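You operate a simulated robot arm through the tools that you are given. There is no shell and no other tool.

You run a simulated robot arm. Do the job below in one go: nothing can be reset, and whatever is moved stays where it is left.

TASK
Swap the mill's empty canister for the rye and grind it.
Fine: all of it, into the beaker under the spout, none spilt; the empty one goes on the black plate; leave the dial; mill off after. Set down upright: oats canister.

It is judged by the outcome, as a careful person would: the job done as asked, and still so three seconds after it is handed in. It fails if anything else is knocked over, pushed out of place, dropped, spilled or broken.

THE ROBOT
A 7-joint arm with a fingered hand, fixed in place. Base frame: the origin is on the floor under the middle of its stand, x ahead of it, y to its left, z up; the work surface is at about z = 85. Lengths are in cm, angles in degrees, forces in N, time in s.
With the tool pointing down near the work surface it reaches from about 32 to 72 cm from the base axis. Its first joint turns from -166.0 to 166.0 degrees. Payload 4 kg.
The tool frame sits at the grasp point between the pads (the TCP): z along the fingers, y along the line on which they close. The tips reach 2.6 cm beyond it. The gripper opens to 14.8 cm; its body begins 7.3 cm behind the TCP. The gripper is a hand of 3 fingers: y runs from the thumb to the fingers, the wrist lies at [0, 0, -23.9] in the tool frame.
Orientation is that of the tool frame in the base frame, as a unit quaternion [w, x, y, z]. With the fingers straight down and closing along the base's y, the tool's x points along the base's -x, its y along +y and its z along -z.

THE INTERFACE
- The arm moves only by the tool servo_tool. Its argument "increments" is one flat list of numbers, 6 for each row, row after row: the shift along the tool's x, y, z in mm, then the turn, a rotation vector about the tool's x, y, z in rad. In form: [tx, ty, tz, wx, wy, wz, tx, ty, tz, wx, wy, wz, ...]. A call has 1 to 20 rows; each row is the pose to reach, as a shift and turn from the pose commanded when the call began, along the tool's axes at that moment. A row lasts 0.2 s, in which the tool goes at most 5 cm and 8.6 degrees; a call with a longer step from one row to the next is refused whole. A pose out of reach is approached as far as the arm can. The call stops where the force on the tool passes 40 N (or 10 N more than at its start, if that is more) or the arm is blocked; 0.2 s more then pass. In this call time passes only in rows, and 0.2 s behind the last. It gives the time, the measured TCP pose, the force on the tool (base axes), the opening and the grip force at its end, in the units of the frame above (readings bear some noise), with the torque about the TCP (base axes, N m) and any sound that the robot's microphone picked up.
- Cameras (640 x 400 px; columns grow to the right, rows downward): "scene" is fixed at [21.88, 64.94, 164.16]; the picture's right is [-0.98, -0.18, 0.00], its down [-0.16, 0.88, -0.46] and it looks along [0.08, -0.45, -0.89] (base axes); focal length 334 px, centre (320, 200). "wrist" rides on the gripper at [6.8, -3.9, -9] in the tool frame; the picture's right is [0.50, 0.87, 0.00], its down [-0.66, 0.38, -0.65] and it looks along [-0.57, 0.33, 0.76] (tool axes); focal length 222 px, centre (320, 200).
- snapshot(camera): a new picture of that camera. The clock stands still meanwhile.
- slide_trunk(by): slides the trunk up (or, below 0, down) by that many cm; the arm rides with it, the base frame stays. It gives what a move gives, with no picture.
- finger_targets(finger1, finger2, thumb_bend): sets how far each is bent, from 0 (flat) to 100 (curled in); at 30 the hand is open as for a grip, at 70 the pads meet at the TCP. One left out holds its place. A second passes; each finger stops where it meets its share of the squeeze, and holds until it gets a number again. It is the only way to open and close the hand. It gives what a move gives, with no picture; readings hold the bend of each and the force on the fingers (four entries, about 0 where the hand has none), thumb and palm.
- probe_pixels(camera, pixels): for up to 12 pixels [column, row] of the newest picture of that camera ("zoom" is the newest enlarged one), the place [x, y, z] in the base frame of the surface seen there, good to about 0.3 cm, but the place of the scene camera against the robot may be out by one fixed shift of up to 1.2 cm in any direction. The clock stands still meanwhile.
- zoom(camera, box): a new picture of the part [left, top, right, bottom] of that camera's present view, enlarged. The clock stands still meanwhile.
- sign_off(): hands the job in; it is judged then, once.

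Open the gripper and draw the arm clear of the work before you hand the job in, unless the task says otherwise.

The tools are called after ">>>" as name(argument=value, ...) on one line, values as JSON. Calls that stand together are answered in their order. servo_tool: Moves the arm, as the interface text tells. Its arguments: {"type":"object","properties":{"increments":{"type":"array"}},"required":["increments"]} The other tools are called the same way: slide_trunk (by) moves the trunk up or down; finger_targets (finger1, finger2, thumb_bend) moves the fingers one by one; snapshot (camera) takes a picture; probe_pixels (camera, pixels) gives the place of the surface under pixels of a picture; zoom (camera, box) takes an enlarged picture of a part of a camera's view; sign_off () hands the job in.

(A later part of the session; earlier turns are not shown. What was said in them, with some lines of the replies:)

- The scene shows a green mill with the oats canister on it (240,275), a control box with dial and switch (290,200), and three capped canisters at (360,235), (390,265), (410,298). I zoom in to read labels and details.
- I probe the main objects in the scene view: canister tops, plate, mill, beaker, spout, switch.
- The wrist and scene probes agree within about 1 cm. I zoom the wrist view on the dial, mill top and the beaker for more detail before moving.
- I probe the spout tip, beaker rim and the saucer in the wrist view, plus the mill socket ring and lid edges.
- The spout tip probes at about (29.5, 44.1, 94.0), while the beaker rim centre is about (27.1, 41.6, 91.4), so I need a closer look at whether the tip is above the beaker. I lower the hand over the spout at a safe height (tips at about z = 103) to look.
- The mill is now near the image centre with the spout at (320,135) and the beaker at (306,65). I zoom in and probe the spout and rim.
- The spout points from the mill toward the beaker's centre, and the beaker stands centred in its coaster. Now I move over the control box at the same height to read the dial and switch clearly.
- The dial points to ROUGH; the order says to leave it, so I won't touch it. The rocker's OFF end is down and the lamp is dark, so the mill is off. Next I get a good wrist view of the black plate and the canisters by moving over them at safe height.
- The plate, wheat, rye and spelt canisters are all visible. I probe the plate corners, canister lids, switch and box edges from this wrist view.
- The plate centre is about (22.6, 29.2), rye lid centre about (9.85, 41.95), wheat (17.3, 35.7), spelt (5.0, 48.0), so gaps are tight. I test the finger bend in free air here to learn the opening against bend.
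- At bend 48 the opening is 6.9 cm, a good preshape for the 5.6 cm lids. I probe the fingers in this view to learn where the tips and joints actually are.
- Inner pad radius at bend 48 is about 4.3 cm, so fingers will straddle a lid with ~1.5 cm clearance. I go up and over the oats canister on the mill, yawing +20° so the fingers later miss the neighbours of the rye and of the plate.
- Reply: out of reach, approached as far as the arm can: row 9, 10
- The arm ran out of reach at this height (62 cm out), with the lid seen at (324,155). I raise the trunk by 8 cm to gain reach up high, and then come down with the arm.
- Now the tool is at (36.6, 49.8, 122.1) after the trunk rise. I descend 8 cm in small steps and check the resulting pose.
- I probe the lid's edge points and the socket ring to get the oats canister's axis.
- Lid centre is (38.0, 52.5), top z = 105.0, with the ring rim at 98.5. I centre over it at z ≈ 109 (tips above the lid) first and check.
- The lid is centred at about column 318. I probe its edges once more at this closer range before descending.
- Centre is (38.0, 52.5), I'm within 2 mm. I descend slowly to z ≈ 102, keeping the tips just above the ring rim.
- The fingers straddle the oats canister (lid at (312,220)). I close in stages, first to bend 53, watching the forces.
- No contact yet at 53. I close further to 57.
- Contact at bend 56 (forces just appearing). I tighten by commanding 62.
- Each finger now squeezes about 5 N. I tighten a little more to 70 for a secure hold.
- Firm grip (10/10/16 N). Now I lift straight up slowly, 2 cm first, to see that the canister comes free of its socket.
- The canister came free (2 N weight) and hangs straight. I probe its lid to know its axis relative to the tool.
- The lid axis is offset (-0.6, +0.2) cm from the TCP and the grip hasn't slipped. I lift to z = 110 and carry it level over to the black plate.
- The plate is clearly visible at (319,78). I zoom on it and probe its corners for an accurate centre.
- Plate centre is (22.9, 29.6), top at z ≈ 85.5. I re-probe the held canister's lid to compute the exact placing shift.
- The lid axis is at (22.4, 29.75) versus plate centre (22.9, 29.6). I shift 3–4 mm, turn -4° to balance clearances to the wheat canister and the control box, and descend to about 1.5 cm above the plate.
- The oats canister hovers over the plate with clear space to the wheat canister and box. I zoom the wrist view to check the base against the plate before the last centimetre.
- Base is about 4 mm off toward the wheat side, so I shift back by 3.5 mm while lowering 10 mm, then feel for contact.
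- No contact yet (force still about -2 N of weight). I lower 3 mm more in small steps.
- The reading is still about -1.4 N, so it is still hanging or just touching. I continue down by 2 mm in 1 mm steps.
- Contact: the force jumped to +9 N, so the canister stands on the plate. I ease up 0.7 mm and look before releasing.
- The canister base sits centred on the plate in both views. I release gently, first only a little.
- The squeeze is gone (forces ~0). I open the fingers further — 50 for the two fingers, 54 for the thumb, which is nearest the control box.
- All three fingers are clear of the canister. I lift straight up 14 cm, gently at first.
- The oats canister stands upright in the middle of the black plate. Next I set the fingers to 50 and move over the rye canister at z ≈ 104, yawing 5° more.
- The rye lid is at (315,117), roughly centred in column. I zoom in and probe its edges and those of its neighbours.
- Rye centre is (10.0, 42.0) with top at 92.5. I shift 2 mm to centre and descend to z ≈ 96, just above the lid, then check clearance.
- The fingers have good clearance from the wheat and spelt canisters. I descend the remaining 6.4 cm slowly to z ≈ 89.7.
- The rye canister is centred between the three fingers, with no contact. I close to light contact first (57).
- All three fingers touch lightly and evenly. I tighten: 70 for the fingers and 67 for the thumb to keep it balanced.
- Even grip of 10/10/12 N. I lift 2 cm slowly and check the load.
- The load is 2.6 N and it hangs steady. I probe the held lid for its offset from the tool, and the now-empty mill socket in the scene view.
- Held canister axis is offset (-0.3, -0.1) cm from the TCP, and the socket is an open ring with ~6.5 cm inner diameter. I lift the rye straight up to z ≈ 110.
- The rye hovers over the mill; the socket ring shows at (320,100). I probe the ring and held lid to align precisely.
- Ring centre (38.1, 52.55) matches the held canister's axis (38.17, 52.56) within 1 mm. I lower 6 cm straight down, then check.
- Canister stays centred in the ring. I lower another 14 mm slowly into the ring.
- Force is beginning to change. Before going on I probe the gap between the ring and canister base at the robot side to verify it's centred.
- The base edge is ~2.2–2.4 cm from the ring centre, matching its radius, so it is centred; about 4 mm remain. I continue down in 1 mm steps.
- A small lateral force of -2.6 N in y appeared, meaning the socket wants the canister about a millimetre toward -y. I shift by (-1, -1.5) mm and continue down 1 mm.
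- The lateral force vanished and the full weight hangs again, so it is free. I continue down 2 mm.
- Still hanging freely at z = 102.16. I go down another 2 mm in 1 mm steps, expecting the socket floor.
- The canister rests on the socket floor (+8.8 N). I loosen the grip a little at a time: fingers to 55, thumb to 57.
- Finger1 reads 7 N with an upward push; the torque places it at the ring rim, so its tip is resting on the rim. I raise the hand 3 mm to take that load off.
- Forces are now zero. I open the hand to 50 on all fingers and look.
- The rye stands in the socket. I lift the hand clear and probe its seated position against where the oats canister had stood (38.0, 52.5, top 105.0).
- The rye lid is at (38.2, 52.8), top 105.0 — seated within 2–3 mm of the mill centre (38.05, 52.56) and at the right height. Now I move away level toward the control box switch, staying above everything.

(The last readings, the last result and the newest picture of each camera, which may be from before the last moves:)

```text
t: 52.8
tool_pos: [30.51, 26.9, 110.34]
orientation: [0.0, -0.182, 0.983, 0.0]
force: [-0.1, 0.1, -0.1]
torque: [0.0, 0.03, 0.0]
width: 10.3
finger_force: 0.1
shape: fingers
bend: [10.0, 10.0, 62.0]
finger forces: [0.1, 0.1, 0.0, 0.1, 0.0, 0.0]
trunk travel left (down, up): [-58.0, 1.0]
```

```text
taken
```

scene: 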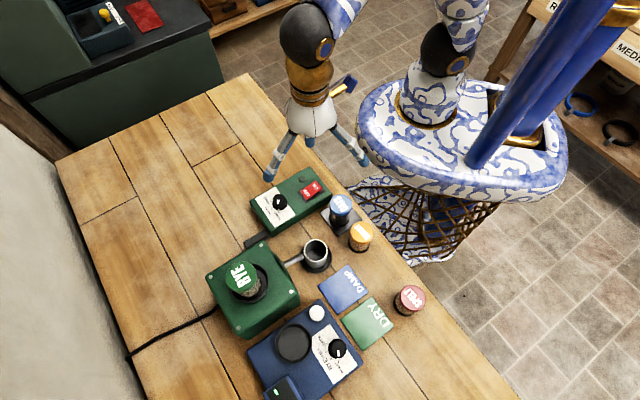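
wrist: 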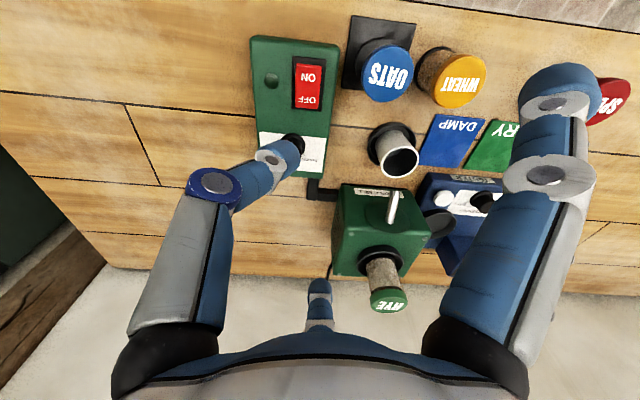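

The two fingers have splayed out and the thumb points inward at (290,150). I probe finger heights and the rocker geometry.

>>> probe_pixels(camera="wrist", pixels=[[558, 80], [548, 130], [550, 175], [318, 288], [318, 320], [288, 150], [296, 158], [280, 145], [215, 185], [265, 180], [300, 145], [282, 165]])

>>> zoom(camera="wrist", box=[240, 30, 360, 105])

>>> zoom(camera="wrist", box=[180, 110, 340, 210])

```text
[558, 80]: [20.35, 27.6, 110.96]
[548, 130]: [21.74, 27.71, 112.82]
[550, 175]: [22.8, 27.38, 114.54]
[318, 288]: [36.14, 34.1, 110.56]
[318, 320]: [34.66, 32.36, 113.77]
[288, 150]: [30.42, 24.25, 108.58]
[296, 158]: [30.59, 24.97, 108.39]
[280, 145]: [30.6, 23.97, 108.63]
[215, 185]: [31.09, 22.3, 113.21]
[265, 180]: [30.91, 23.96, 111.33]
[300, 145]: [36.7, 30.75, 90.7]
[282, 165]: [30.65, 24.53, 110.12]
```

```text
5.33 times, centred on (300, 68) of wrist
```

zoom: 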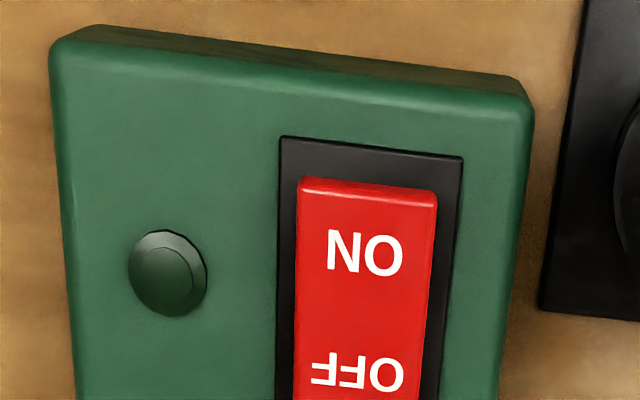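

```text
4.00 times, centred on (260, 160) of wrist
```

zoom: 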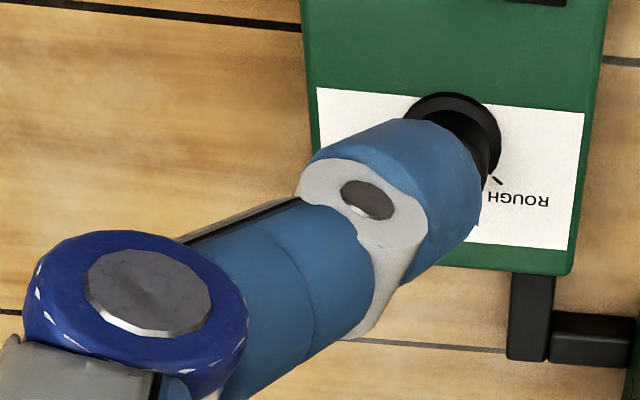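

The splayed fingers' tips are only ~2 cm above the thumb tip and would be near the oats canister and the knob, so I'll yaw +39° to put them in free directions. First I probe points along the rocker.

>>> probe_pixels(camera="wrist", pixels=[[309, 66], [309, 70], [309, 77], [308, 84], [308, 90], [307, 98], [306, 106], [297, 75], [321, 77], [293, 60], [325, 62], [270, 78]])

>>> finger_targets(finger1=0, finger2=0, thumb_bend=64)

>>> servo_tool(increments=[0, 0, 0, 0, 0, -0.1, 0, 0, 0, 0, 0, -0.2, 0, 0, 0, 0, 0, -0.3, 0, 0, 0, 0, 0, -0.4, 0, 0, 0, 0, 0, -0.5, 0, 0, 0, 0, 0, -0.6, 0, 0, 0, 0, 0, -0.68])

>>> snapshot(camera="wrist")

```text
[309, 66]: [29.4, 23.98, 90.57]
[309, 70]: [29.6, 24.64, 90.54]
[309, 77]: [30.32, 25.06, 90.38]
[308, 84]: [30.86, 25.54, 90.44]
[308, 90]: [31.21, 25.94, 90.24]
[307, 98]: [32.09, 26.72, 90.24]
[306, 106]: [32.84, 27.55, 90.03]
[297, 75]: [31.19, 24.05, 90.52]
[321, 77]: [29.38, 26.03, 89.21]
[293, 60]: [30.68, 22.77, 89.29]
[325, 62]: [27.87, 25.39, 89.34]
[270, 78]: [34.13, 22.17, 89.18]
```

```text
t: 53.8
tool_pos: [30.39, 26.95, 110.31]
orientation: [-0.001, -0.183, 0.983, 0.001]
force: [1.3, 0.5, -0.1]
torque: [-0.01, 0.0, 0.0]
width: 11.03
finger_force: 0.1
shape: fingers
bend: [0.0, 0.0, 64.0]
finger forces: [0.0, 0.0, 0.0, 0.0, 0.0, 0.1]
trunk travel left (down, up): [-58.0, 1.0]
```

```text
t: 55.4
tool_pos: [30.41, 26.96, 110.23]
orientation: [0.0, -0.499, 0.866, 0.0]
force: [0.4, -0.8, 0.6]
torque: [0.01, 0.0, 0.0]
width: 11.02
finger_force: 0.1
shape: fingers
bend: [0.0, 0.0, 64.0]
finger forces: [0.0, 0.1, 0.1, 0.1, 0.1, 0.0]
trunk travel left (down, up): [-58.0, 1.0]
```

```text
taken
```

wrist: 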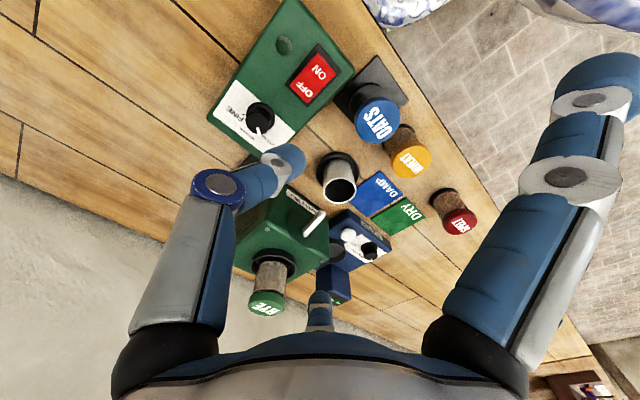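

The yaw worked. Now I probe the thumb tip in this view to find where its lowest point is relative to the TCP.

>>> zoom(camera="wrist", box=[220, 120, 340, 195])

>>> probe_pixels(camera="wrist", pixels=[[290, 148], [297, 155], [302, 163], [300, 172], [290, 180], [284, 160], [270, 160], [318, 300], [590, 75], [580, 110], [595, 170], [318, 325]])

>>> zoom(camera="scene", box=[230, 80, 390, 220])

```text
5.33 times, centred on (280, 158) of wrist
```

zoom: 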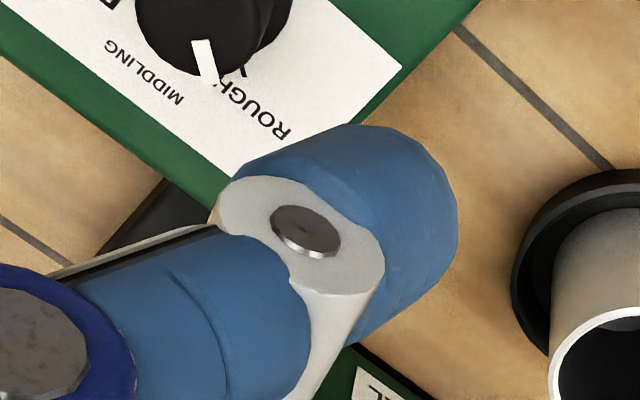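

```text
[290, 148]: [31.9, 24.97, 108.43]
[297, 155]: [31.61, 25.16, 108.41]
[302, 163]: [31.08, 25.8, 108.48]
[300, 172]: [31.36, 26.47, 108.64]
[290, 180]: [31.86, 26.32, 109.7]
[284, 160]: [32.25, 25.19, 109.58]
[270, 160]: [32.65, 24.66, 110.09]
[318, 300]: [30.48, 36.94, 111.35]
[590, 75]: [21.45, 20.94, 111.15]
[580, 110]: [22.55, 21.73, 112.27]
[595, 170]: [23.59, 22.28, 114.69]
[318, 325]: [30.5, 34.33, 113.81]
```

```text
2.86 times, centred on (310, 150) of scene
```

zoom: 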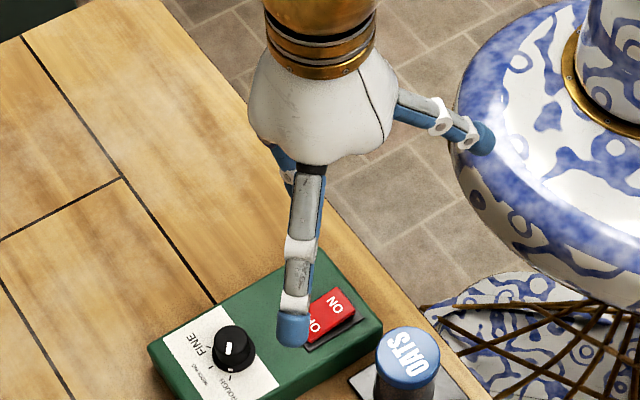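

I check that the finger pointing back toward the robot's own stand will be clear by probing the stand's top surface in the scene view.

>>> snapshot(camera="scene")

>>> probe_pixels(camera="scene", pixels=[[375, 190], [390, 180], [420, 200], [460, 170], [380, 150], [370, 210], [420, 120], [365, 205]])

```text
taken
```

scene: 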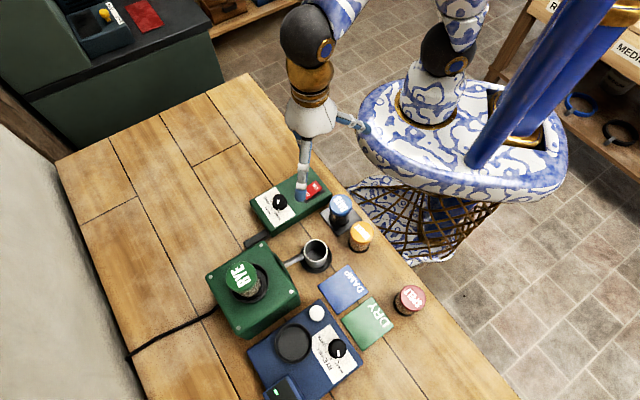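

```text
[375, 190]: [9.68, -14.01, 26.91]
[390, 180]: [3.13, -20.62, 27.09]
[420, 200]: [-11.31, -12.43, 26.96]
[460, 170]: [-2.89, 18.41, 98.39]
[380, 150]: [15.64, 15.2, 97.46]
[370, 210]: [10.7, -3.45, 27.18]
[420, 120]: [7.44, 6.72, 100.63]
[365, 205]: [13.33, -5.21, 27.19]
```

The robot's trunk shelf is near z ≈ 97 close by, so I turn back 20° (thumb toward 310°) to give the rear finger more room, and probe the shelf edge.

>>> servo_tool(increments=[0, 0, 0, 0, 0, 0.1, 0, 0, 0, 0, 0, 0.2, 0, 0, 0, 0, 0, 0.3, 0, 0, 0, 0, 0, 0.349])

>>> snapshot(camera="scene")

>>> probe_pixels(camera="scene", pixels=[[362, 140], [368, 165], [378, 180], [390, 190], [410, 190], [362, 155], [400, 185], [370, 170]])

>>> snapshot(camera="wrist")

```text
t: 56.4
tool_pos: [30.35, 26.98, 110.22]
orientation: [0.0, -0.34, 0.94, 0.0]
force: [0.2, 0.7, -0.2]
torque: [0.04, 0.03, -0.02]
width: 11.02
finger_force: 0.0
shape: fingers
bend: [0.0, 0.0, 64.0]
finger forces: [0.0, 0.0, 0.0, 0.1, 0.0, 0.1]
trunk travel left (down, up): [-58.0, 1.0]
```

```text
taken
```

scene: 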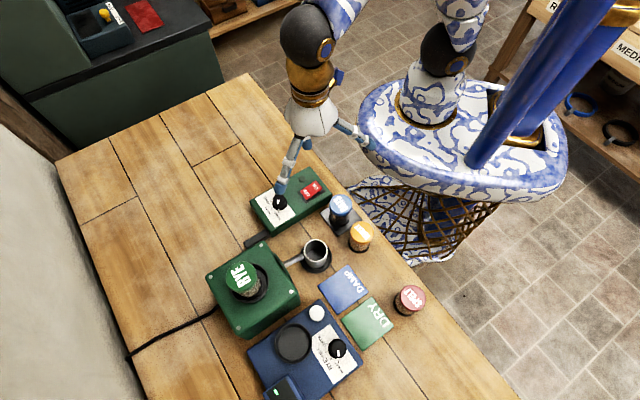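

```text
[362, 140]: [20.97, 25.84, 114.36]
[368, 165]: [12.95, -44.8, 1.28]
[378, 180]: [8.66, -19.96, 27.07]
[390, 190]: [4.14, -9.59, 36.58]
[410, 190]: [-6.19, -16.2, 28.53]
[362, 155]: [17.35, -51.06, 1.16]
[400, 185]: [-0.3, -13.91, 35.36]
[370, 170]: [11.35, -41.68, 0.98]
```

```text
taken
```

wrist: 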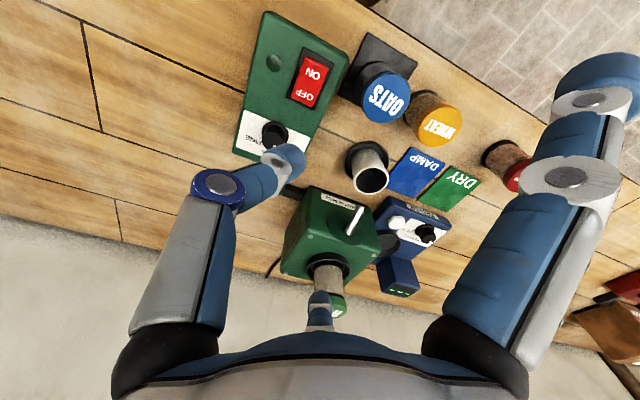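

The rear finger now has room (shelf edge r ≈ 22 vs. fingertip r ≈ 29). I move above the ON end and descend to TCP z = 95, leaving the thumb tip ~2 cm above the rocker, and look.

>>> servo_tool(increments=[9, 0.5, 0, 0, 0, 0, 18.8, 1, 20, 0, 0, 0, 18.8, 1, 45, 0, 0, 0, 18.8, 1, 70, 0, 0, 0, 18.8, 1, 95, 0, 0, 0, 18.8, 1, 118, 0, 0, 0, 18.8, 1, 138, 0, 0, 0, 18.8, 1, 152, 0, 0, 0])

>>> snapshot(camera="wrist")

>>> zoom(camera="scene", box=[240, 110, 400, 230])

```text
t: 58.2
tool_pos: [28.84, 25.78, 94.86]
orientation: [0.0, -0.342, 0.94, -0.001]
force: [0.0, -0.4, 0.2]
torque: [0.01, 0.0, 0.0]
width: 11.01
finger_force: 0.0
shape: fingers
bend: [0.0, 0.0, 64.0]
finger forces: [0.0, 0.0, 0.0, 0.0, 0.0, 0.0]
trunk travel left (down, up): [-58.0, 1.0]
```

```text
taken
```

wrist: 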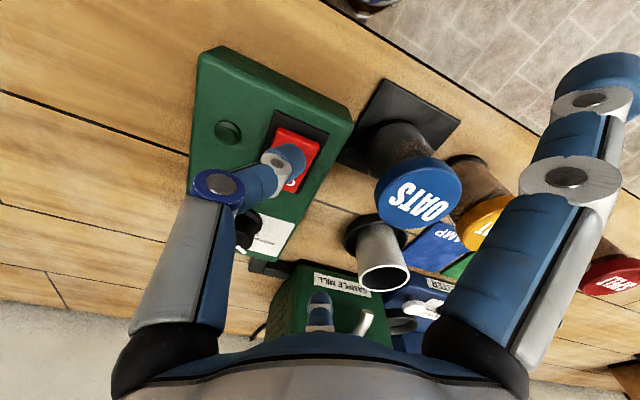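

```text
3.33 times, centred on (320, 170) of scene
```

zoom: 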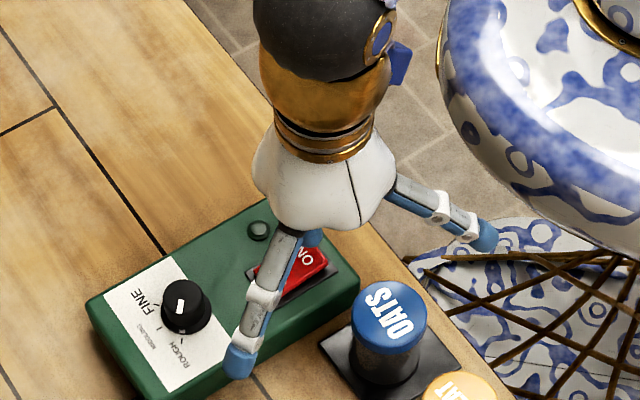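

The thumb tip hovers over the rocker at (288,160). I zoom and probe the tip and visible rocker part to check the press point.

>>> zoom(camera="wrist", box=[240, 100, 360, 200])

>>> probe_pixels(camera="wrist", pixels=[[284, 146], [295, 149], [302, 157], [302, 170], [296, 176], [280, 131], [300, 140], [318, 148], [310, 160], [295, 187], [285, 130], [312, 142]])

```text
4.00 times, centred on (300, 150) of wrist
```

zoom: 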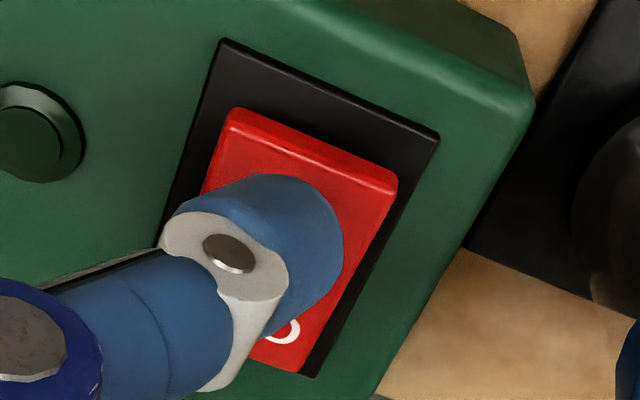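

```text
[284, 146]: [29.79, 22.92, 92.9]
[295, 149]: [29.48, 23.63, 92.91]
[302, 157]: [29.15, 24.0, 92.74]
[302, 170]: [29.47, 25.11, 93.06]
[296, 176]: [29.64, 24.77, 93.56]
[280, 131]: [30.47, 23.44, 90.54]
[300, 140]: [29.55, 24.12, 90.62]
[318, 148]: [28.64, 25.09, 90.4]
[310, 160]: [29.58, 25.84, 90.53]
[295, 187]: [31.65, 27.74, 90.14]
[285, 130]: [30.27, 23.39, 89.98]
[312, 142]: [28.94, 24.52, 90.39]
```

The tip will land about 1.8 cm from the rocker's pivot on the ON half, centred across it. I descend 13 mm, then feel with small steps.

>>> servo_tool(increments=[0, 0, 4, 0, 0, 0, 0, 0, 8, 0, 0, 0, 0, 0, 11, 0, 0, 0, 0, 0, 13, 0, 0, 0])

>>> zoom(camera="wrist", box=[240, 100, 360, 200])

```text
t: 59.2
tool_pos: [28.78, 25.86, 93.82]
orientation: [0.0, -0.343, 0.939, -0.001]
force: [0.3, 0.2, -1.2]
torque: [0.02, 0.05, 0.02]
width: 11.02
finger_force: 0.3
shape: fingers
bend: [0.0, 0.0, 64.0]
finger forces: [0.1, 0.0, 0.1, 0.0, 0.1, 0.0]
trunk travel left (down, up): [-58.0, 1.0]
```

```text
4.00 times, centred on (300, 150) of wrist
```

zoom: 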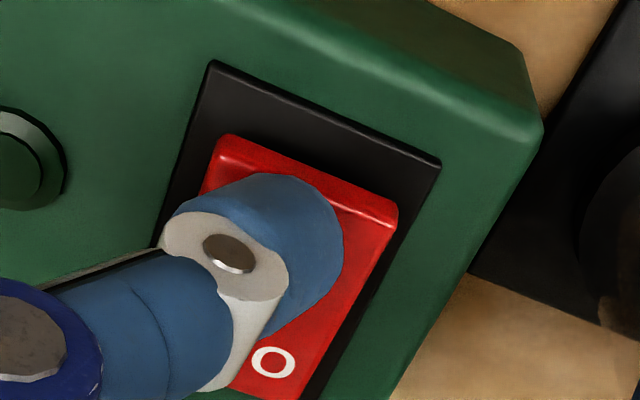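

The tip is right over the ON half and still free. I continue down 4 mm in 1 mm steps.

>>> servo_tool(increments=[0, 0, 1, 0, 0, 0, 0, 0, 2, 0, 0, 0, 0, 0, 3, 0, 0, 0, 0, 0, 4, 0, 0, 0])

```text
t: 60.2
tool_pos: [28.8, 25.83, 93.39]
orientation: [0.0, -0.343, 0.939, 0.0]
force: [0.3, 0.7, -0.3]
torque: [-0.03, 0.01, 0.0]
width: 11.05
finger_force: 0.1
shape: fingers
bend: [0.0, 0.0, 64.0]
finger forces: [0.1, 0.0, 0.0, 0.1, 0.0, 0.0]
trunk travel left (down, up): [-58.0, 1.0]
```

No contact yet at 93.4. I continue another 4 mm in 1 mm steps.

>>> servo_tool(increments=[0, 0, 1, 0, 0, 0, 0, 0, 2, 0, 0, 0, 0, 0, 3, 0, 0, 0, 0, 0, 4, 0, 0, 0])

```text
t: 61.2
tool_pos: [28.97, 25.86, 93.02]
orientation: [0.002, -0.342, 0.94, 0.001]
force: [7.0, -3.5, 30.1]
torque: [-0.49, -0.74, 0.03]
width: 10.95
finger_force: 14.4
shape: fingers
bend: [0.0, 0.0, 63.0]
finger forces: [0.0, 0.1, 0.0, 0.0, 29.9, 0.0]
trunk travel left (down, up): [-58.0, 1.0]
```

30 N at the thumb, contact about 1.2 cm from the pivot, and no sound reported. I look at the rocker and lamp before pushing more.

>>> zoom(camera="wrist", box=[220, 90, 360, 190])

>>> zoom(camera="scene", box=[270, 150, 350, 210])

```text
4.00 times, centred on (290, 140) of wrist
```

zoom: 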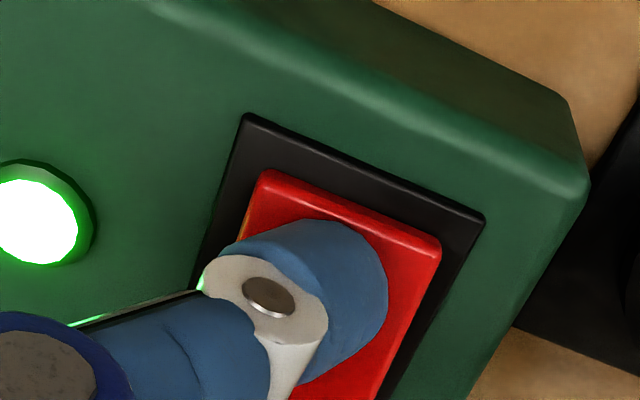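

```text
6.67 times, centred on (310, 180) of scene
```

zoom: 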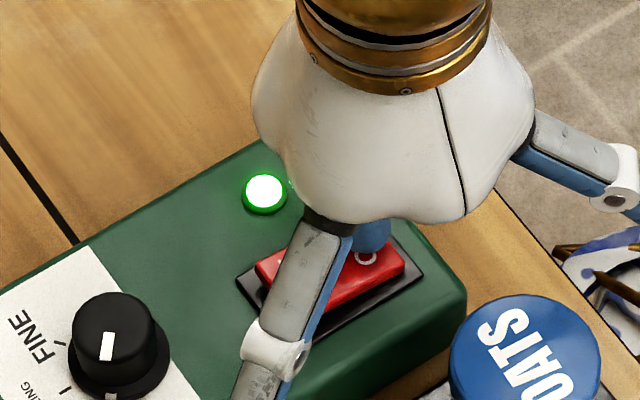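

The lamp is lit: the switch has flipped ON. I lift the thumb off by 3 cm and listen.

>>> servo_tool(increments=[0, 0, -4, 0, 0, 0, 0, 0, -15, 0, 0, 0, 0, 0, -30, 0, 0, 0])

>>> snapshot(camera="scene")

>>> zoom(camera="scene", box=[200, 220, 360, 330])

```text
t: 62.0
tool_pos: [28.71, 25.73, 95.94]
orientation: [-0.001, -0.342, 0.94, 0.0]
force: [-1.0, -0.1, 0.4]
torque: [0.0, -0.01, 0.03]
width: 11.01
finger_force: 0.1
shape: fingers
bend: [0.0, 0.0, 64.0]
finger forces: [0.1, 0.0, 0.0, 0.0, 0.0, 0.0]
trunk travel left (down, up): [-58.0, 1.0]
```

```text
taken
```

scene: 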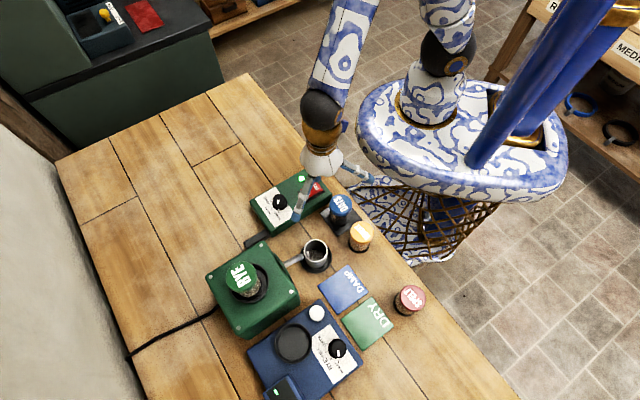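

```text
3.64 times, centred on (280, 275) of scene
```

zoom: 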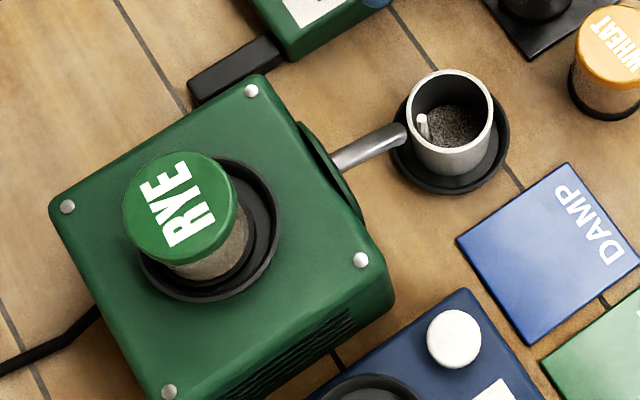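

The mill is running and ground rye is collecting in the beaker at (316,255) without spilling. I hold position to let it grind for 2 s at a time.

>>> servo_tool(increments=[0, 0, 0, 0, 0, 0, 0, 0, 0, 0, 0, 0, 0, 0, 0, 0, 0, 0, 0, 0, 0, 0, 0, 0, 0, 0, 0, 0, 0, 0, 0, 0, 0, 0, 0, 0, 0, 0, 0, 0, 0, 0, 0, 0, 0, 0, 0, 0, 0, 0, 0, 0, 0, 0, 0, 0, 0, 0, 0, 0])

>>> zoom(camera="scene", box=[200, 220, 360, 330])

```text
t: 64.2
tool_pos: [28.84, 25.72, 95.84]
orientation: [-0.001, -0.341, 0.94, 0.0]
force: [0.4, 0.1, -0.6]
torque: [0.02, 0.0, 0.02]
width: 11.03
finger_force: 0.0
shape: fingers
bend: [0.0, 0.0, 64.0]
finger forces: [0.1, 0.1, 0.0, 0.1, 0.0, 0.0]
trunk travel left (down, up): [-58.0, 1.0]
```

```text
3.64 times, centred on (280, 275) of scene
```

zoom: 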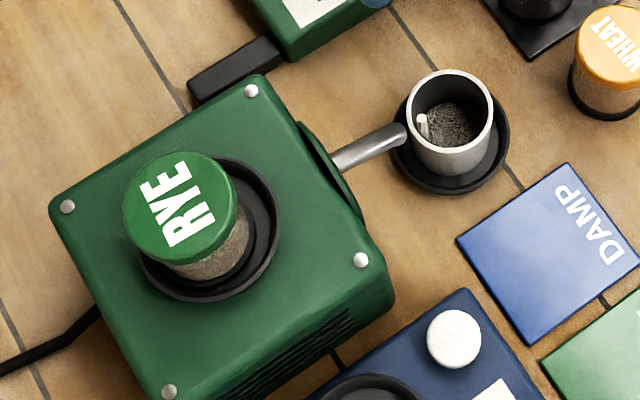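

The level in the beaker rises slowly and the stream continues. I wait another 4 s.

>>> servo_tool(increments=[0, 0, 0, 0, 0, 0, 0, 0, 0, 0, 0, 0, 0, 0, 0, 0, 0, 0, 0, 0, 0, 0, 0, 0, 0, 0, 0, 0, 0, 0, 0, 0, 0, 0, 0, 0, 0, 0, 0, 0, 0, 0, 0, 0, 0, 0, 0, 0, 0, 0, 0, 0, 0, 0, 0, 0, 0, 0, 0, 0, 0, 0, 0, 0, 0, 0, 0, 0, 0, 0, 0, 0, 0, 0, 0, 0, 0, 0, 0, 0, 0, 0, 0, 0, 0, 0, 0, 0, 0, 0, 0, 0, 0, 0, 0, 0, 0, 0, 0, 0, 0, 0, 0, 0, 0, 0, 0, 0, 0, 0, 0, 0, 0, 0, 0, 0, 0, 0, 0, 0])

>>> zoom(camera="scene", box=[200, 220, 360, 330])

```text
t: 68.4
tool_pos: [28.68, 25.73, 95.89]
orientation: [-0.001, -0.341, 0.94, 0.0]
force: [0.4, 0.1, -0.5]
torque: [0.01, 0.01, 0.01]
width: 10.99
finger_force: 0.1
shape: fingers
bend: [0.0, 0.0, 64.0]
finger forces: [0.0, 0.0, 0.0, 0.0, 0.1, 0.0]
trunk travel left (down, up): [-58.0, 1.0]
```

```text
3.64 times, centred on (280, 275) of scene
```

zoom: 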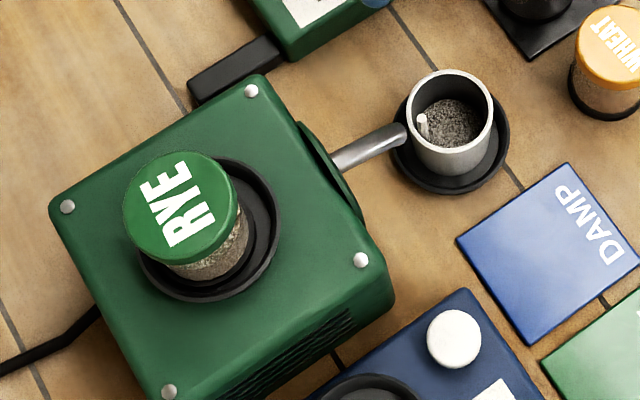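

The grain in the glass is dropping steadily. I wait another 4 s and keep an eye on the beaker level.

>>> servo_tool(increments=[0, 0, 0, 0, 0, 0, 0, 0, 0, 0, 0, 0, 0, 0, 0, 0, 0, 0, 0, 0, 0, 0, 0, 0, 0, 0, 0, 0, 0, 0, 0, 0, 0, 0, 0, 0, 0, 0, 0, 0, 0, 0, 0, 0, 0, 0, 0, 0, 0, 0, 0, 0, 0, 0, 0, 0, 0, 0, 0, 0, 0, 0, 0, 0, 0, 0, 0, 0, 0, 0, 0, 0, 0, 0, 0, 0, 0, 0, 0, 0, 0, 0, 0, 0, 0, 0, 0, 0, 0, 0, 0, 0, 0, 0, 0, 0, 0, 0, 0, 0, 0, 0, 0, 0, 0, 0, 0, 0, 0, 0, 0, 0, 0, 0, 0, 0, 0, 0, 0, 0])

>>> zoom(camera="scene", box=[230, 230, 340, 300])

```text
t: 72.6
tool_pos: [28.72, 25.77, 95.95]
orientation: [0.0, -0.341, 0.94, 0.0]
force: [-0.8, -0.3, 0.3]
torque: [-0.02, 0.04, 0.02]
width: 11.03
finger_force: 0.1
shape: fingers
bend: [0.0, 0.0, 64.0]
finger forces: [0.0, 0.0, 0.0, 0.1, 0.0, 0.1]
trunk travel left (down, up): [-58.0, 1.0]
```

```text
5.71 times, centred on (285, 265) of scene
```

zoom: 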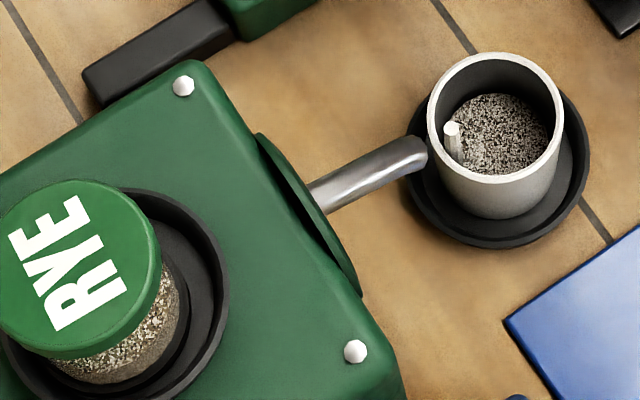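

Stream still falls inside the rim at (308,254). I keep waiting, 4 s more.

>>> servo_tool(increments=[0, 0, 0, 0, 0, 0, 0, 0, 0, 0, 0, 0, 0, 0, 0, 0, 0, 0, 0, 0, 0, 0, 0, 0, 0, 0, 0, 0, 0, 0, 0, 0, 0, 0, 0, 0, 0, 0, 0, 0, 0, 0, 0, 0, 0, 0, 0, 0, 0, 0, 0, 0, 0, 0, 0, 0, 0, 0, 0, 0, 0, 0, 0, 0, 0, 0, 0, 0, 0, 0, 0, 0, 0, 0, 0, 0, 0, 0, 0, 0, 0, 0, 0, 0, 0, 0, 0, 0, 0, 0, 0, 0, 0, 0, 0, 0, 0, 0, 0, 0, 0, 0, 0, 0, 0, 0, 0, 0, 0, 0, 0, 0, 0, 0, 0, 0, 0, 0, 0, 0])

>>> zoom(camera="scene", box=[230, 230, 340, 300])

```text
t: 76.8
tool_pos: [28.82, 25.69, 95.87]
orientation: [0.0, -0.341, 0.94, -0.001]
force: [-0.1, 0.3, 0.5]
torque: [0.01, -0.01, 0.01]
width: 11.02
finger_force: 0.0
shape: fingers
bend: [0.0, 0.0, 64.0]
finger forces: [0.0, 0.0, 0.1, 0.0, 0.0, 0.0]
trunk travel left (down, up): [-58.0, 1.0]
```

```text
5.71 times, centred on (285, 265) of scene
```

zoom: 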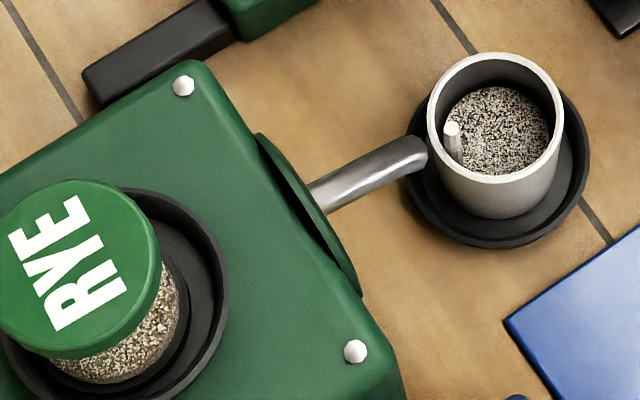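

All is well; the beaker is perhaps a third full. I wait another 4 s.

>>> servo_tool(increments=[0, 0, 0, 0, 0, 0, 0, 0, 0, 0, 0, 0, 0, 0, 0, 0, 0, 0, 0, 0, 0, 0, 0, 0, 0, 0, 0, 0, 0, 0, 0, 0, 0, 0, 0, 0, 0, 0, 0, 0, 0, 0, 0, 0, 0, 0, 0, 0, 0, 0, 0, 0, 0, 0, 0, 0, 0, 0, 0, 0, 0, 0, 0, 0, 0, 0, 0, 0, 0, 0, 0, 0, 0, 0, 0, 0, 0, 0, 0, 0, 0, 0, 0, 0, 0, 0, 0, 0, 0, 0, 0, 0, 0, 0, 0, 0, 0, 0, 0, 0, 0, 0, 0, 0, 0, 0, 0, 0, 0, 0, 0, 0, 0, 0, 0, 0, 0, 0, 0, 0])

>>> zoom(camera="scene", box=[230, 230, 340, 300])

>>> snapshot(camera="wrist")

```text
t: 81.0
tool_pos: [28.69, 25.78, 95.86]
orientation: [0.0, -0.342, 0.94, 0.0]
force: [0.1, -0.1, 0.6]
torque: [0.0, 0.03, -0.01]
width: 11.0
finger_force: 0.1
shape: fingers
bend: [0.0, 0.0, 64.0]
finger forces: [0.0, 0.0, 0.0, 0.0, 0.1, 0.1]
trunk travel left (down, up): [-58.0, 1.0]
```

```text
5.71 times, centred on (285, 265) of scene
```

zoom: 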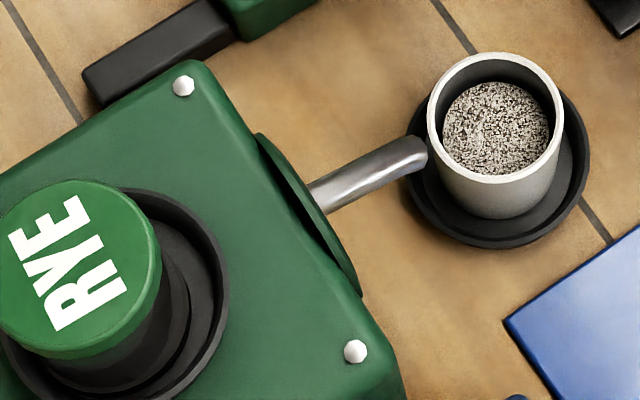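

```text
taken
```

wrist: 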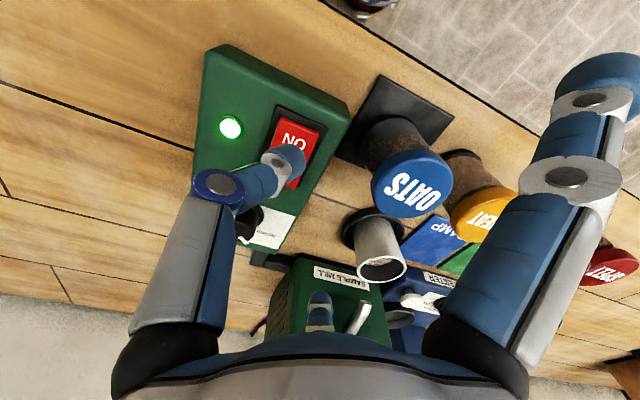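

The glass is now empty, the stream has stopped, and all the meal is in the beaker. To press OFF I raise 5 cm, yaw so the splayed fingers miss the oats canister, and shift over the OFF end.

>>> servo_tool(increments=[0, 0, -25, 0, 0, 0, 0, 0, -50, 0, 0, 0, -9, 2.3, -50, 0, 0, -0.1, -18, 4.7, -50, 0, 0, -0.2, -26.7, 7, -50, 0, 0, -0.3, -26.7, 7, -50, 0, 0, -0.4])

>>> zoom(camera="scene", box=[200, 225, 340, 315])

>>> snapshot(camera="wrist")

>>> snapshot(camera="scene")

```text
t: 82.4
tool_pos: [30.46, 28.19, 100.93]
orientation: [0.0, -0.522, 0.853, 0.0]
force: [0.0, 0.5, -0.3]
torque: [-0.01, -0.03, 0.02]
width: 11.02
finger_force: 0.0
shape: fingers
bend: [0.0, 0.0, 64.0]
finger forces: [0.0, 0.0, 0.0, 0.1, 0.1, 0.1]
trunk travel left (down, up): [-58.0, 1.0]
```

```text
4.44 times, centred on (270, 270) of scene
```

zoom: 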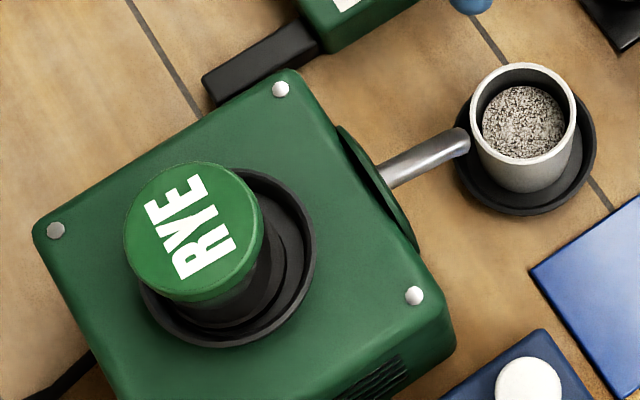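

```text
taken
```

wrist: 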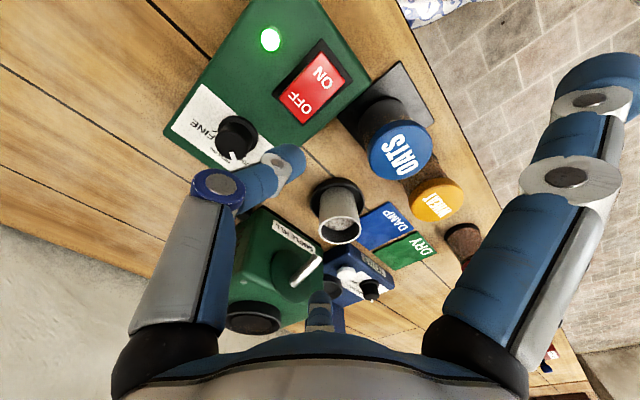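

```text
taken
```

scene: 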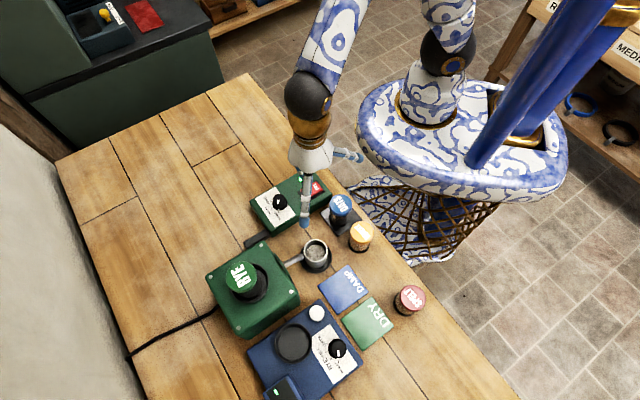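

The rye glass is empty and the beaker holds everything. I probe the rocker's present state and the thumb tip from here.

>>> probe_pixels(camera="wrist", pixels=[[283, 97], [303, 120], [293, 108], [298, 101], [310, 88], [322, 74], [330, 58], [345, 80], [298, 152], [303, 163], [300, 172], [285, 160]])

>>> zoom(camera="wrist", box=[240, 20, 380, 180])

```text
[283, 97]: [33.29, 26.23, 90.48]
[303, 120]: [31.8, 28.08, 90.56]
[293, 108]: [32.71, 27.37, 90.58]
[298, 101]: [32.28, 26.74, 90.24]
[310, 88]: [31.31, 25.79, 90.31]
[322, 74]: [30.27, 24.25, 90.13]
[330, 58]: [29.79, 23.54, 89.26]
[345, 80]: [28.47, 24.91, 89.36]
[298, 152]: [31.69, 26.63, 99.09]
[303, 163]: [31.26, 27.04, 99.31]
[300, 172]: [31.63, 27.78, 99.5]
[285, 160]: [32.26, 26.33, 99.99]
```

```text
2.50 times, centred on (310, 100) of wrist
```

zoom: 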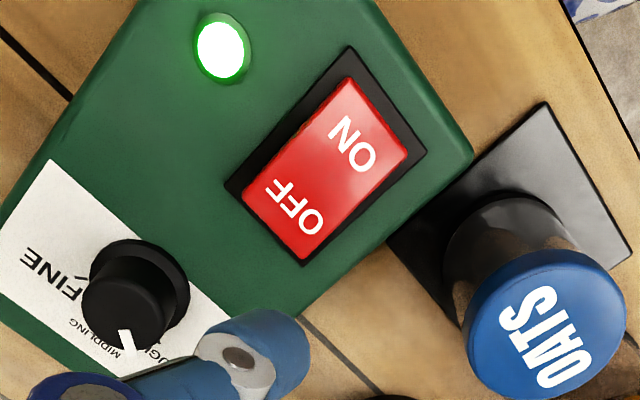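

OFF end is raised at (32.6, 27.2, 90.55). I shift 4 mm and descend to TCP z ≈ 94.3, just above contact.

>>> servo_tool(increments=[3.6, -2.4, 12, 0, 0, 0, 3.6, -2.4, 28, 0, 0, 0, 3.6, -2.4, 44, 0, 0, 0, 3.6, -2.4, 57, 0, 0, 0, 3.6, -2.4, 66, 0, 0, 0])

>>> snapshot(camera="wrist")

>>> zoom(camera="wrist", box=[240, 100, 380, 200])

>>> zoom(camera="scene", box=[240, 150, 400, 270])

```text
t: 83.6
tool_pos: [30.48, 27.83, 94.28]
orientation: [0.001, -0.521, 0.854, -0.001]
force: [-0.3, 0.2, -0.7]
torque: [0.01, -0.01, -0.03]
width: 11.02
finger_force: 0.1
shape: fingers
bend: [0.0, 0.0, 64.0]
finger forces: [0.0, 0.0, 0.0, 0.1, 0.0, 0.0]
trunk travel left (down, up): [-58.0, 1.0]
```

```text
taken
```

wrist: 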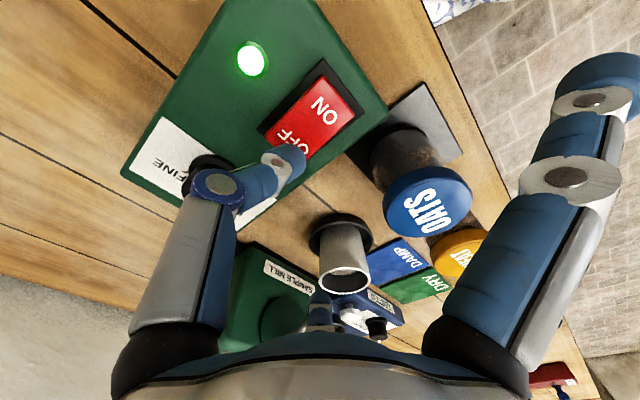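

```text
4.00 times, centred on (310, 150) of wrist
```

zoom: 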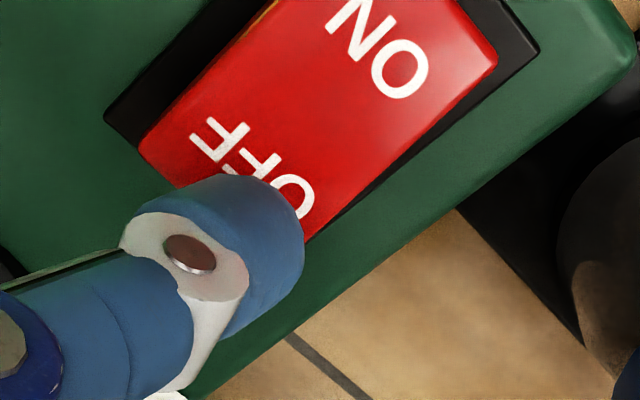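

```text
3.33 times, centred on (320, 210) of scene
```

zoom: 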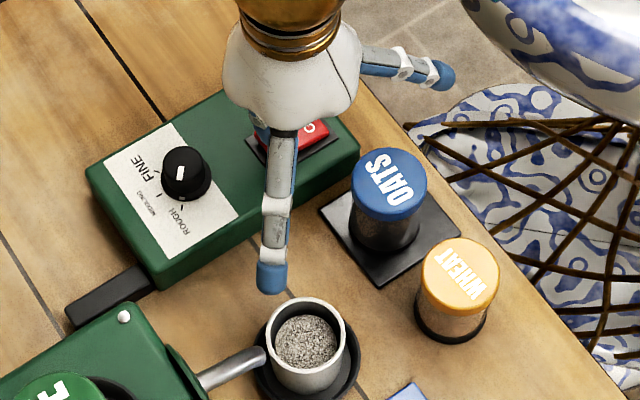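

I check the thumb tip's plan position against the rocker end by probing both.

>>> probe_pixels(camera="wrist", pixels=[[276, 138], [315, 157], [297, 146], [304, 153], [305, 162], [303, 172], [296, 180], [285, 147], [320, 135], [335, 110], [288, 134], [270, 158]])

```text
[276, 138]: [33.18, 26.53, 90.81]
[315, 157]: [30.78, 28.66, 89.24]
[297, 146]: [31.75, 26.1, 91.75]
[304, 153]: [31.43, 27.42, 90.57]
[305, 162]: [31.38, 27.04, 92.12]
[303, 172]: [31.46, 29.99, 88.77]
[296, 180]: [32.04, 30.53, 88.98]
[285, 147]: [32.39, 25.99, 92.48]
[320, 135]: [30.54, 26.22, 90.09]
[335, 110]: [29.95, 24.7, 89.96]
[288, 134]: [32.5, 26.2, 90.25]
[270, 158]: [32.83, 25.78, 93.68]
```

The tip is over the rocker 1.6 cm toward OFF. I press down 12 mm in 1 mm steps (motion stops by itself if force climbs).

>>> servo_tool(increments=[0, 0, 2, 0, 0, 0, 0, 0, 4, 0, 0, 0, 0, 0, 6, 0, 0, 0, 0, 0, 8, 0, 0, 0, 0, 0, 9, 0, 0, 0, 0, 0, 10, 0, 0, 0, 0, 0, 11, 0, 0, 0, 0, 0, 12, 0, 0, 0])

>>> zoom(camera="wrist", box=[220, 60, 380, 200])

```text
t: 85.4
tool_pos: [30.46, 27.86, 93.09]
orientation: [0.001, -0.521, 0.854, -0.001]
force: [0.0, 0.0, 2.5]
torque: [-0.06, -0.01, -0.02]
width: 10.96
finger_force: 1.0
shape: fingers
bend: [0.0, 0.0, 64.0]
finger forces: [0.0, 0.0, 0.0, 0.1, 2.0, 0.0]
trunk travel left (down, up): [-58.0, 1.0]
```

```text
2.86 times, centred on (300, 130) of wrist
```

zoom: 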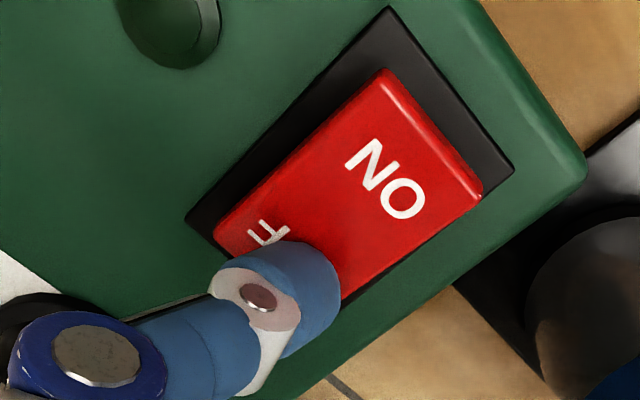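

The lamp is dark and the ON end is up again: the mill is off. I lift the thumb straight up and clear.

>>> servo_tool(increments=[0, 0, -10, 0, 0, 0, 0, 0, -30, 0, 0, 0, 0, 0, -55, 0, 0, 0, 0, 0, -80, 0, 0, 0, 0, 0, -110, 0, 0, 0, 0, 0, -140, 0, 0, 0, 0, 0, -170, 0, 0, 0])

>>> snapshot(camera="scene")

>>> zoom(camera="scene", box=[200, 160, 360, 320])

>>> snapshot(camera="wrist")

```text
t: 87.0
tool_pos: [30.38, 27.71, 109.91]
orientation: [0.0, -0.521, 0.854, 0.0]
force: [-0.8, -0.7, -0.6]
torque: [0.0, 0.0, 0.0]
width: 10.98
finger_force: 0.0
shape: fingers
bend: [0.0, 0.0, 64.0]
finger forces: [0.0, 0.1, 0.1, 0.0, 0.0, 0.0]
trunk travel left (down, up): [-58.0, 1.0]
```

```text
taken
```

scene: 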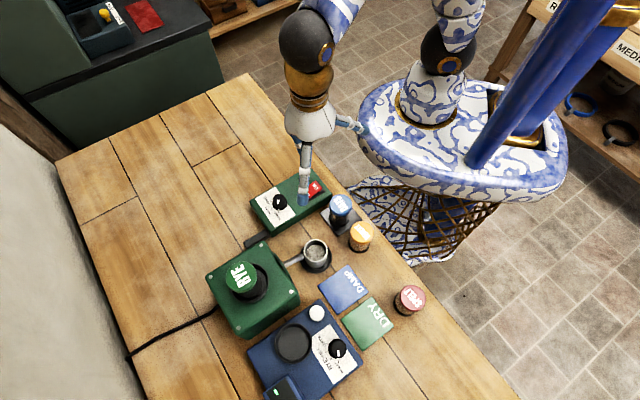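

```text
2.50 times, centred on (280, 240) of scene
```

zoom: 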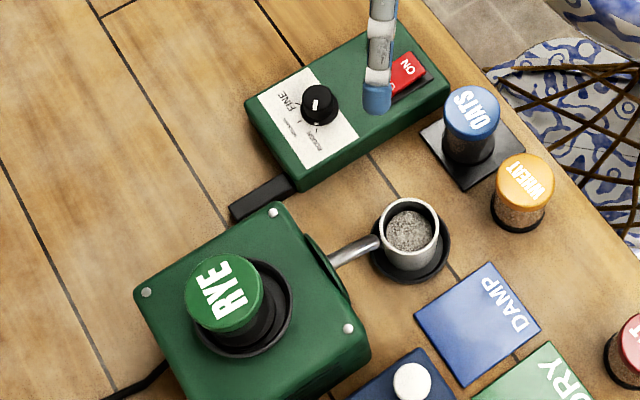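

```text
taken
```

wrist: 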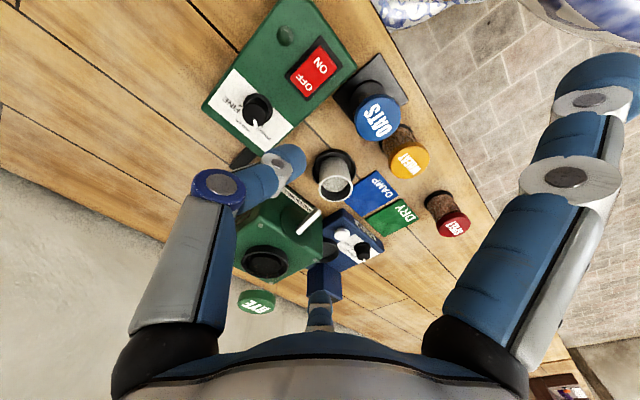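

The mill is off, the lamp dark, and the beaker filled. I zoom to verify the rye glass is empty and nothing was spilt, and open the hand.

>>> zoom(camera="scene", box=[220, 245, 300, 305])

>>> zoom(camera="scene", box=[280, 225, 360, 285])

>>> finger_targets(finger1=30, finger2=30, thumb_bend=30)

>>> zoom(camera="wrist", box=[220, 20, 420, 145])

```text
6.67 times, centred on (260, 275) of scene
```

zoom: 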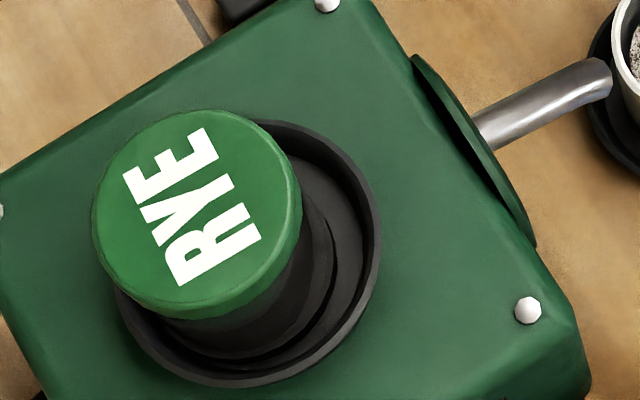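

```text
6.67 times, centred on (320, 255) of scene
```

zoom: 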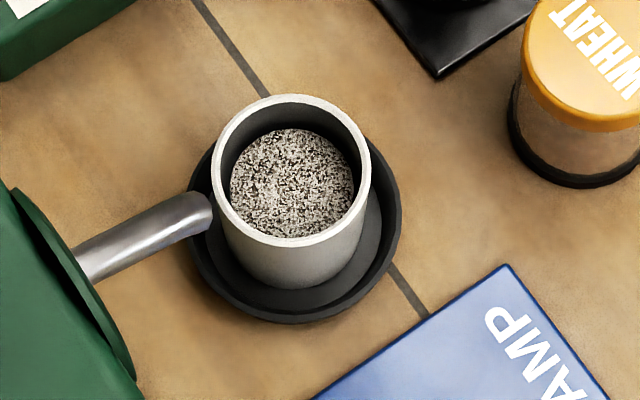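

```text
t: 88.0
tool_pos: [30.35, 27.74, 109.98]
orientation: [0.0, -0.521, 0.853, 0.0]
force: [0.5, 0.2, 0.3]
torque: [-0.02, 0.01, -0.03]
width: 12.71
finger_force: 0.0
shape: fingers
bend: [30.0, 30.0, 30.0]
finger forces: [0.0, 0.0, 0.0, 0.1, 0.0, 0.1]
trunk travel left (down, up): [-58.0, 1.0]
```

```text
3.20 times, centred on (320, 82) of wrist
```

zoom: 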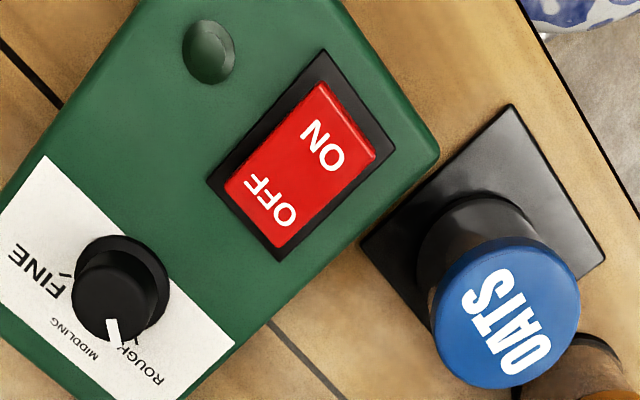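

Rye glass is empty, no meal on the table, the dial is untouched and the oats canister stands on the plate. I draw the open hand up and back, clear of the work.

>>> servo_tool(increments=[0, 0, -25, 0, 0, 0, 0, 0, -50, 0, 0, 0, 0, 0, -75, 0, 0, 0, 0, 0, -100, 0, 0, 0, 0, 0, -125, 0, 0, 0, 0, 0, -145, 0, 0, 0])

>>> snapshot(camera="scene")

>>> snapshot(camera="wrist")

```text
t: 89.4
tool_pos: [30.43, 27.58, 124.61]
orientation: [0.0, -0.52, 0.854, 0.0]
force: [0.2, -0.1, -0.4]
torque: [-0.02, 0.01, 0.06]
width: 12.68
finger_force: 0.2
shape: fingers
bend: [30.0, 30.0, 30.0]
finger forces: [0.0, 0.0, 0.0, 0.0, 0.0, 0.1]
trunk travel left (down, up): [-58.0, 1.0]
```

```text
taken
```

scene: 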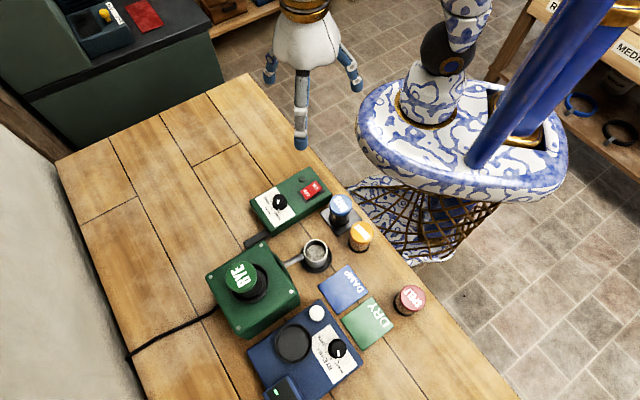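

```text
taken
```

wrist: 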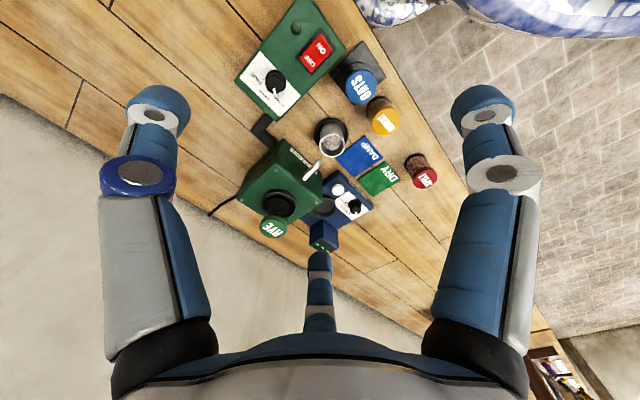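

The final views show the rye canister (empty) on the mill, meal in the beaker, oats canister upright on the black plate, lamp dark, dial unchanged, and the hand open and clear. I hand the job in.

>>> sign_off()

```text
The job is handed in.
```

The rye is ground, all of it in the beaker under the spout. I saw no meal on the table in the final pictures.

- **Canisters:** The empty oats canister stands upright in the middle of the black plate. The rye canister is on the mill and now looks empty.
- **Mill:** It is switched off and its lamp is dark.
- **Dial:** It was on ROUGH and I left it there, so the rye is a rough grind. I took "leave the dial" as the rule and "Fine:" as the heading to the details. If you meant a fine grind, this isn't one.
- **Everything else:** The wheat and spelt canisters, the tester and the mats were not touched. The hand is open and clear of the work.
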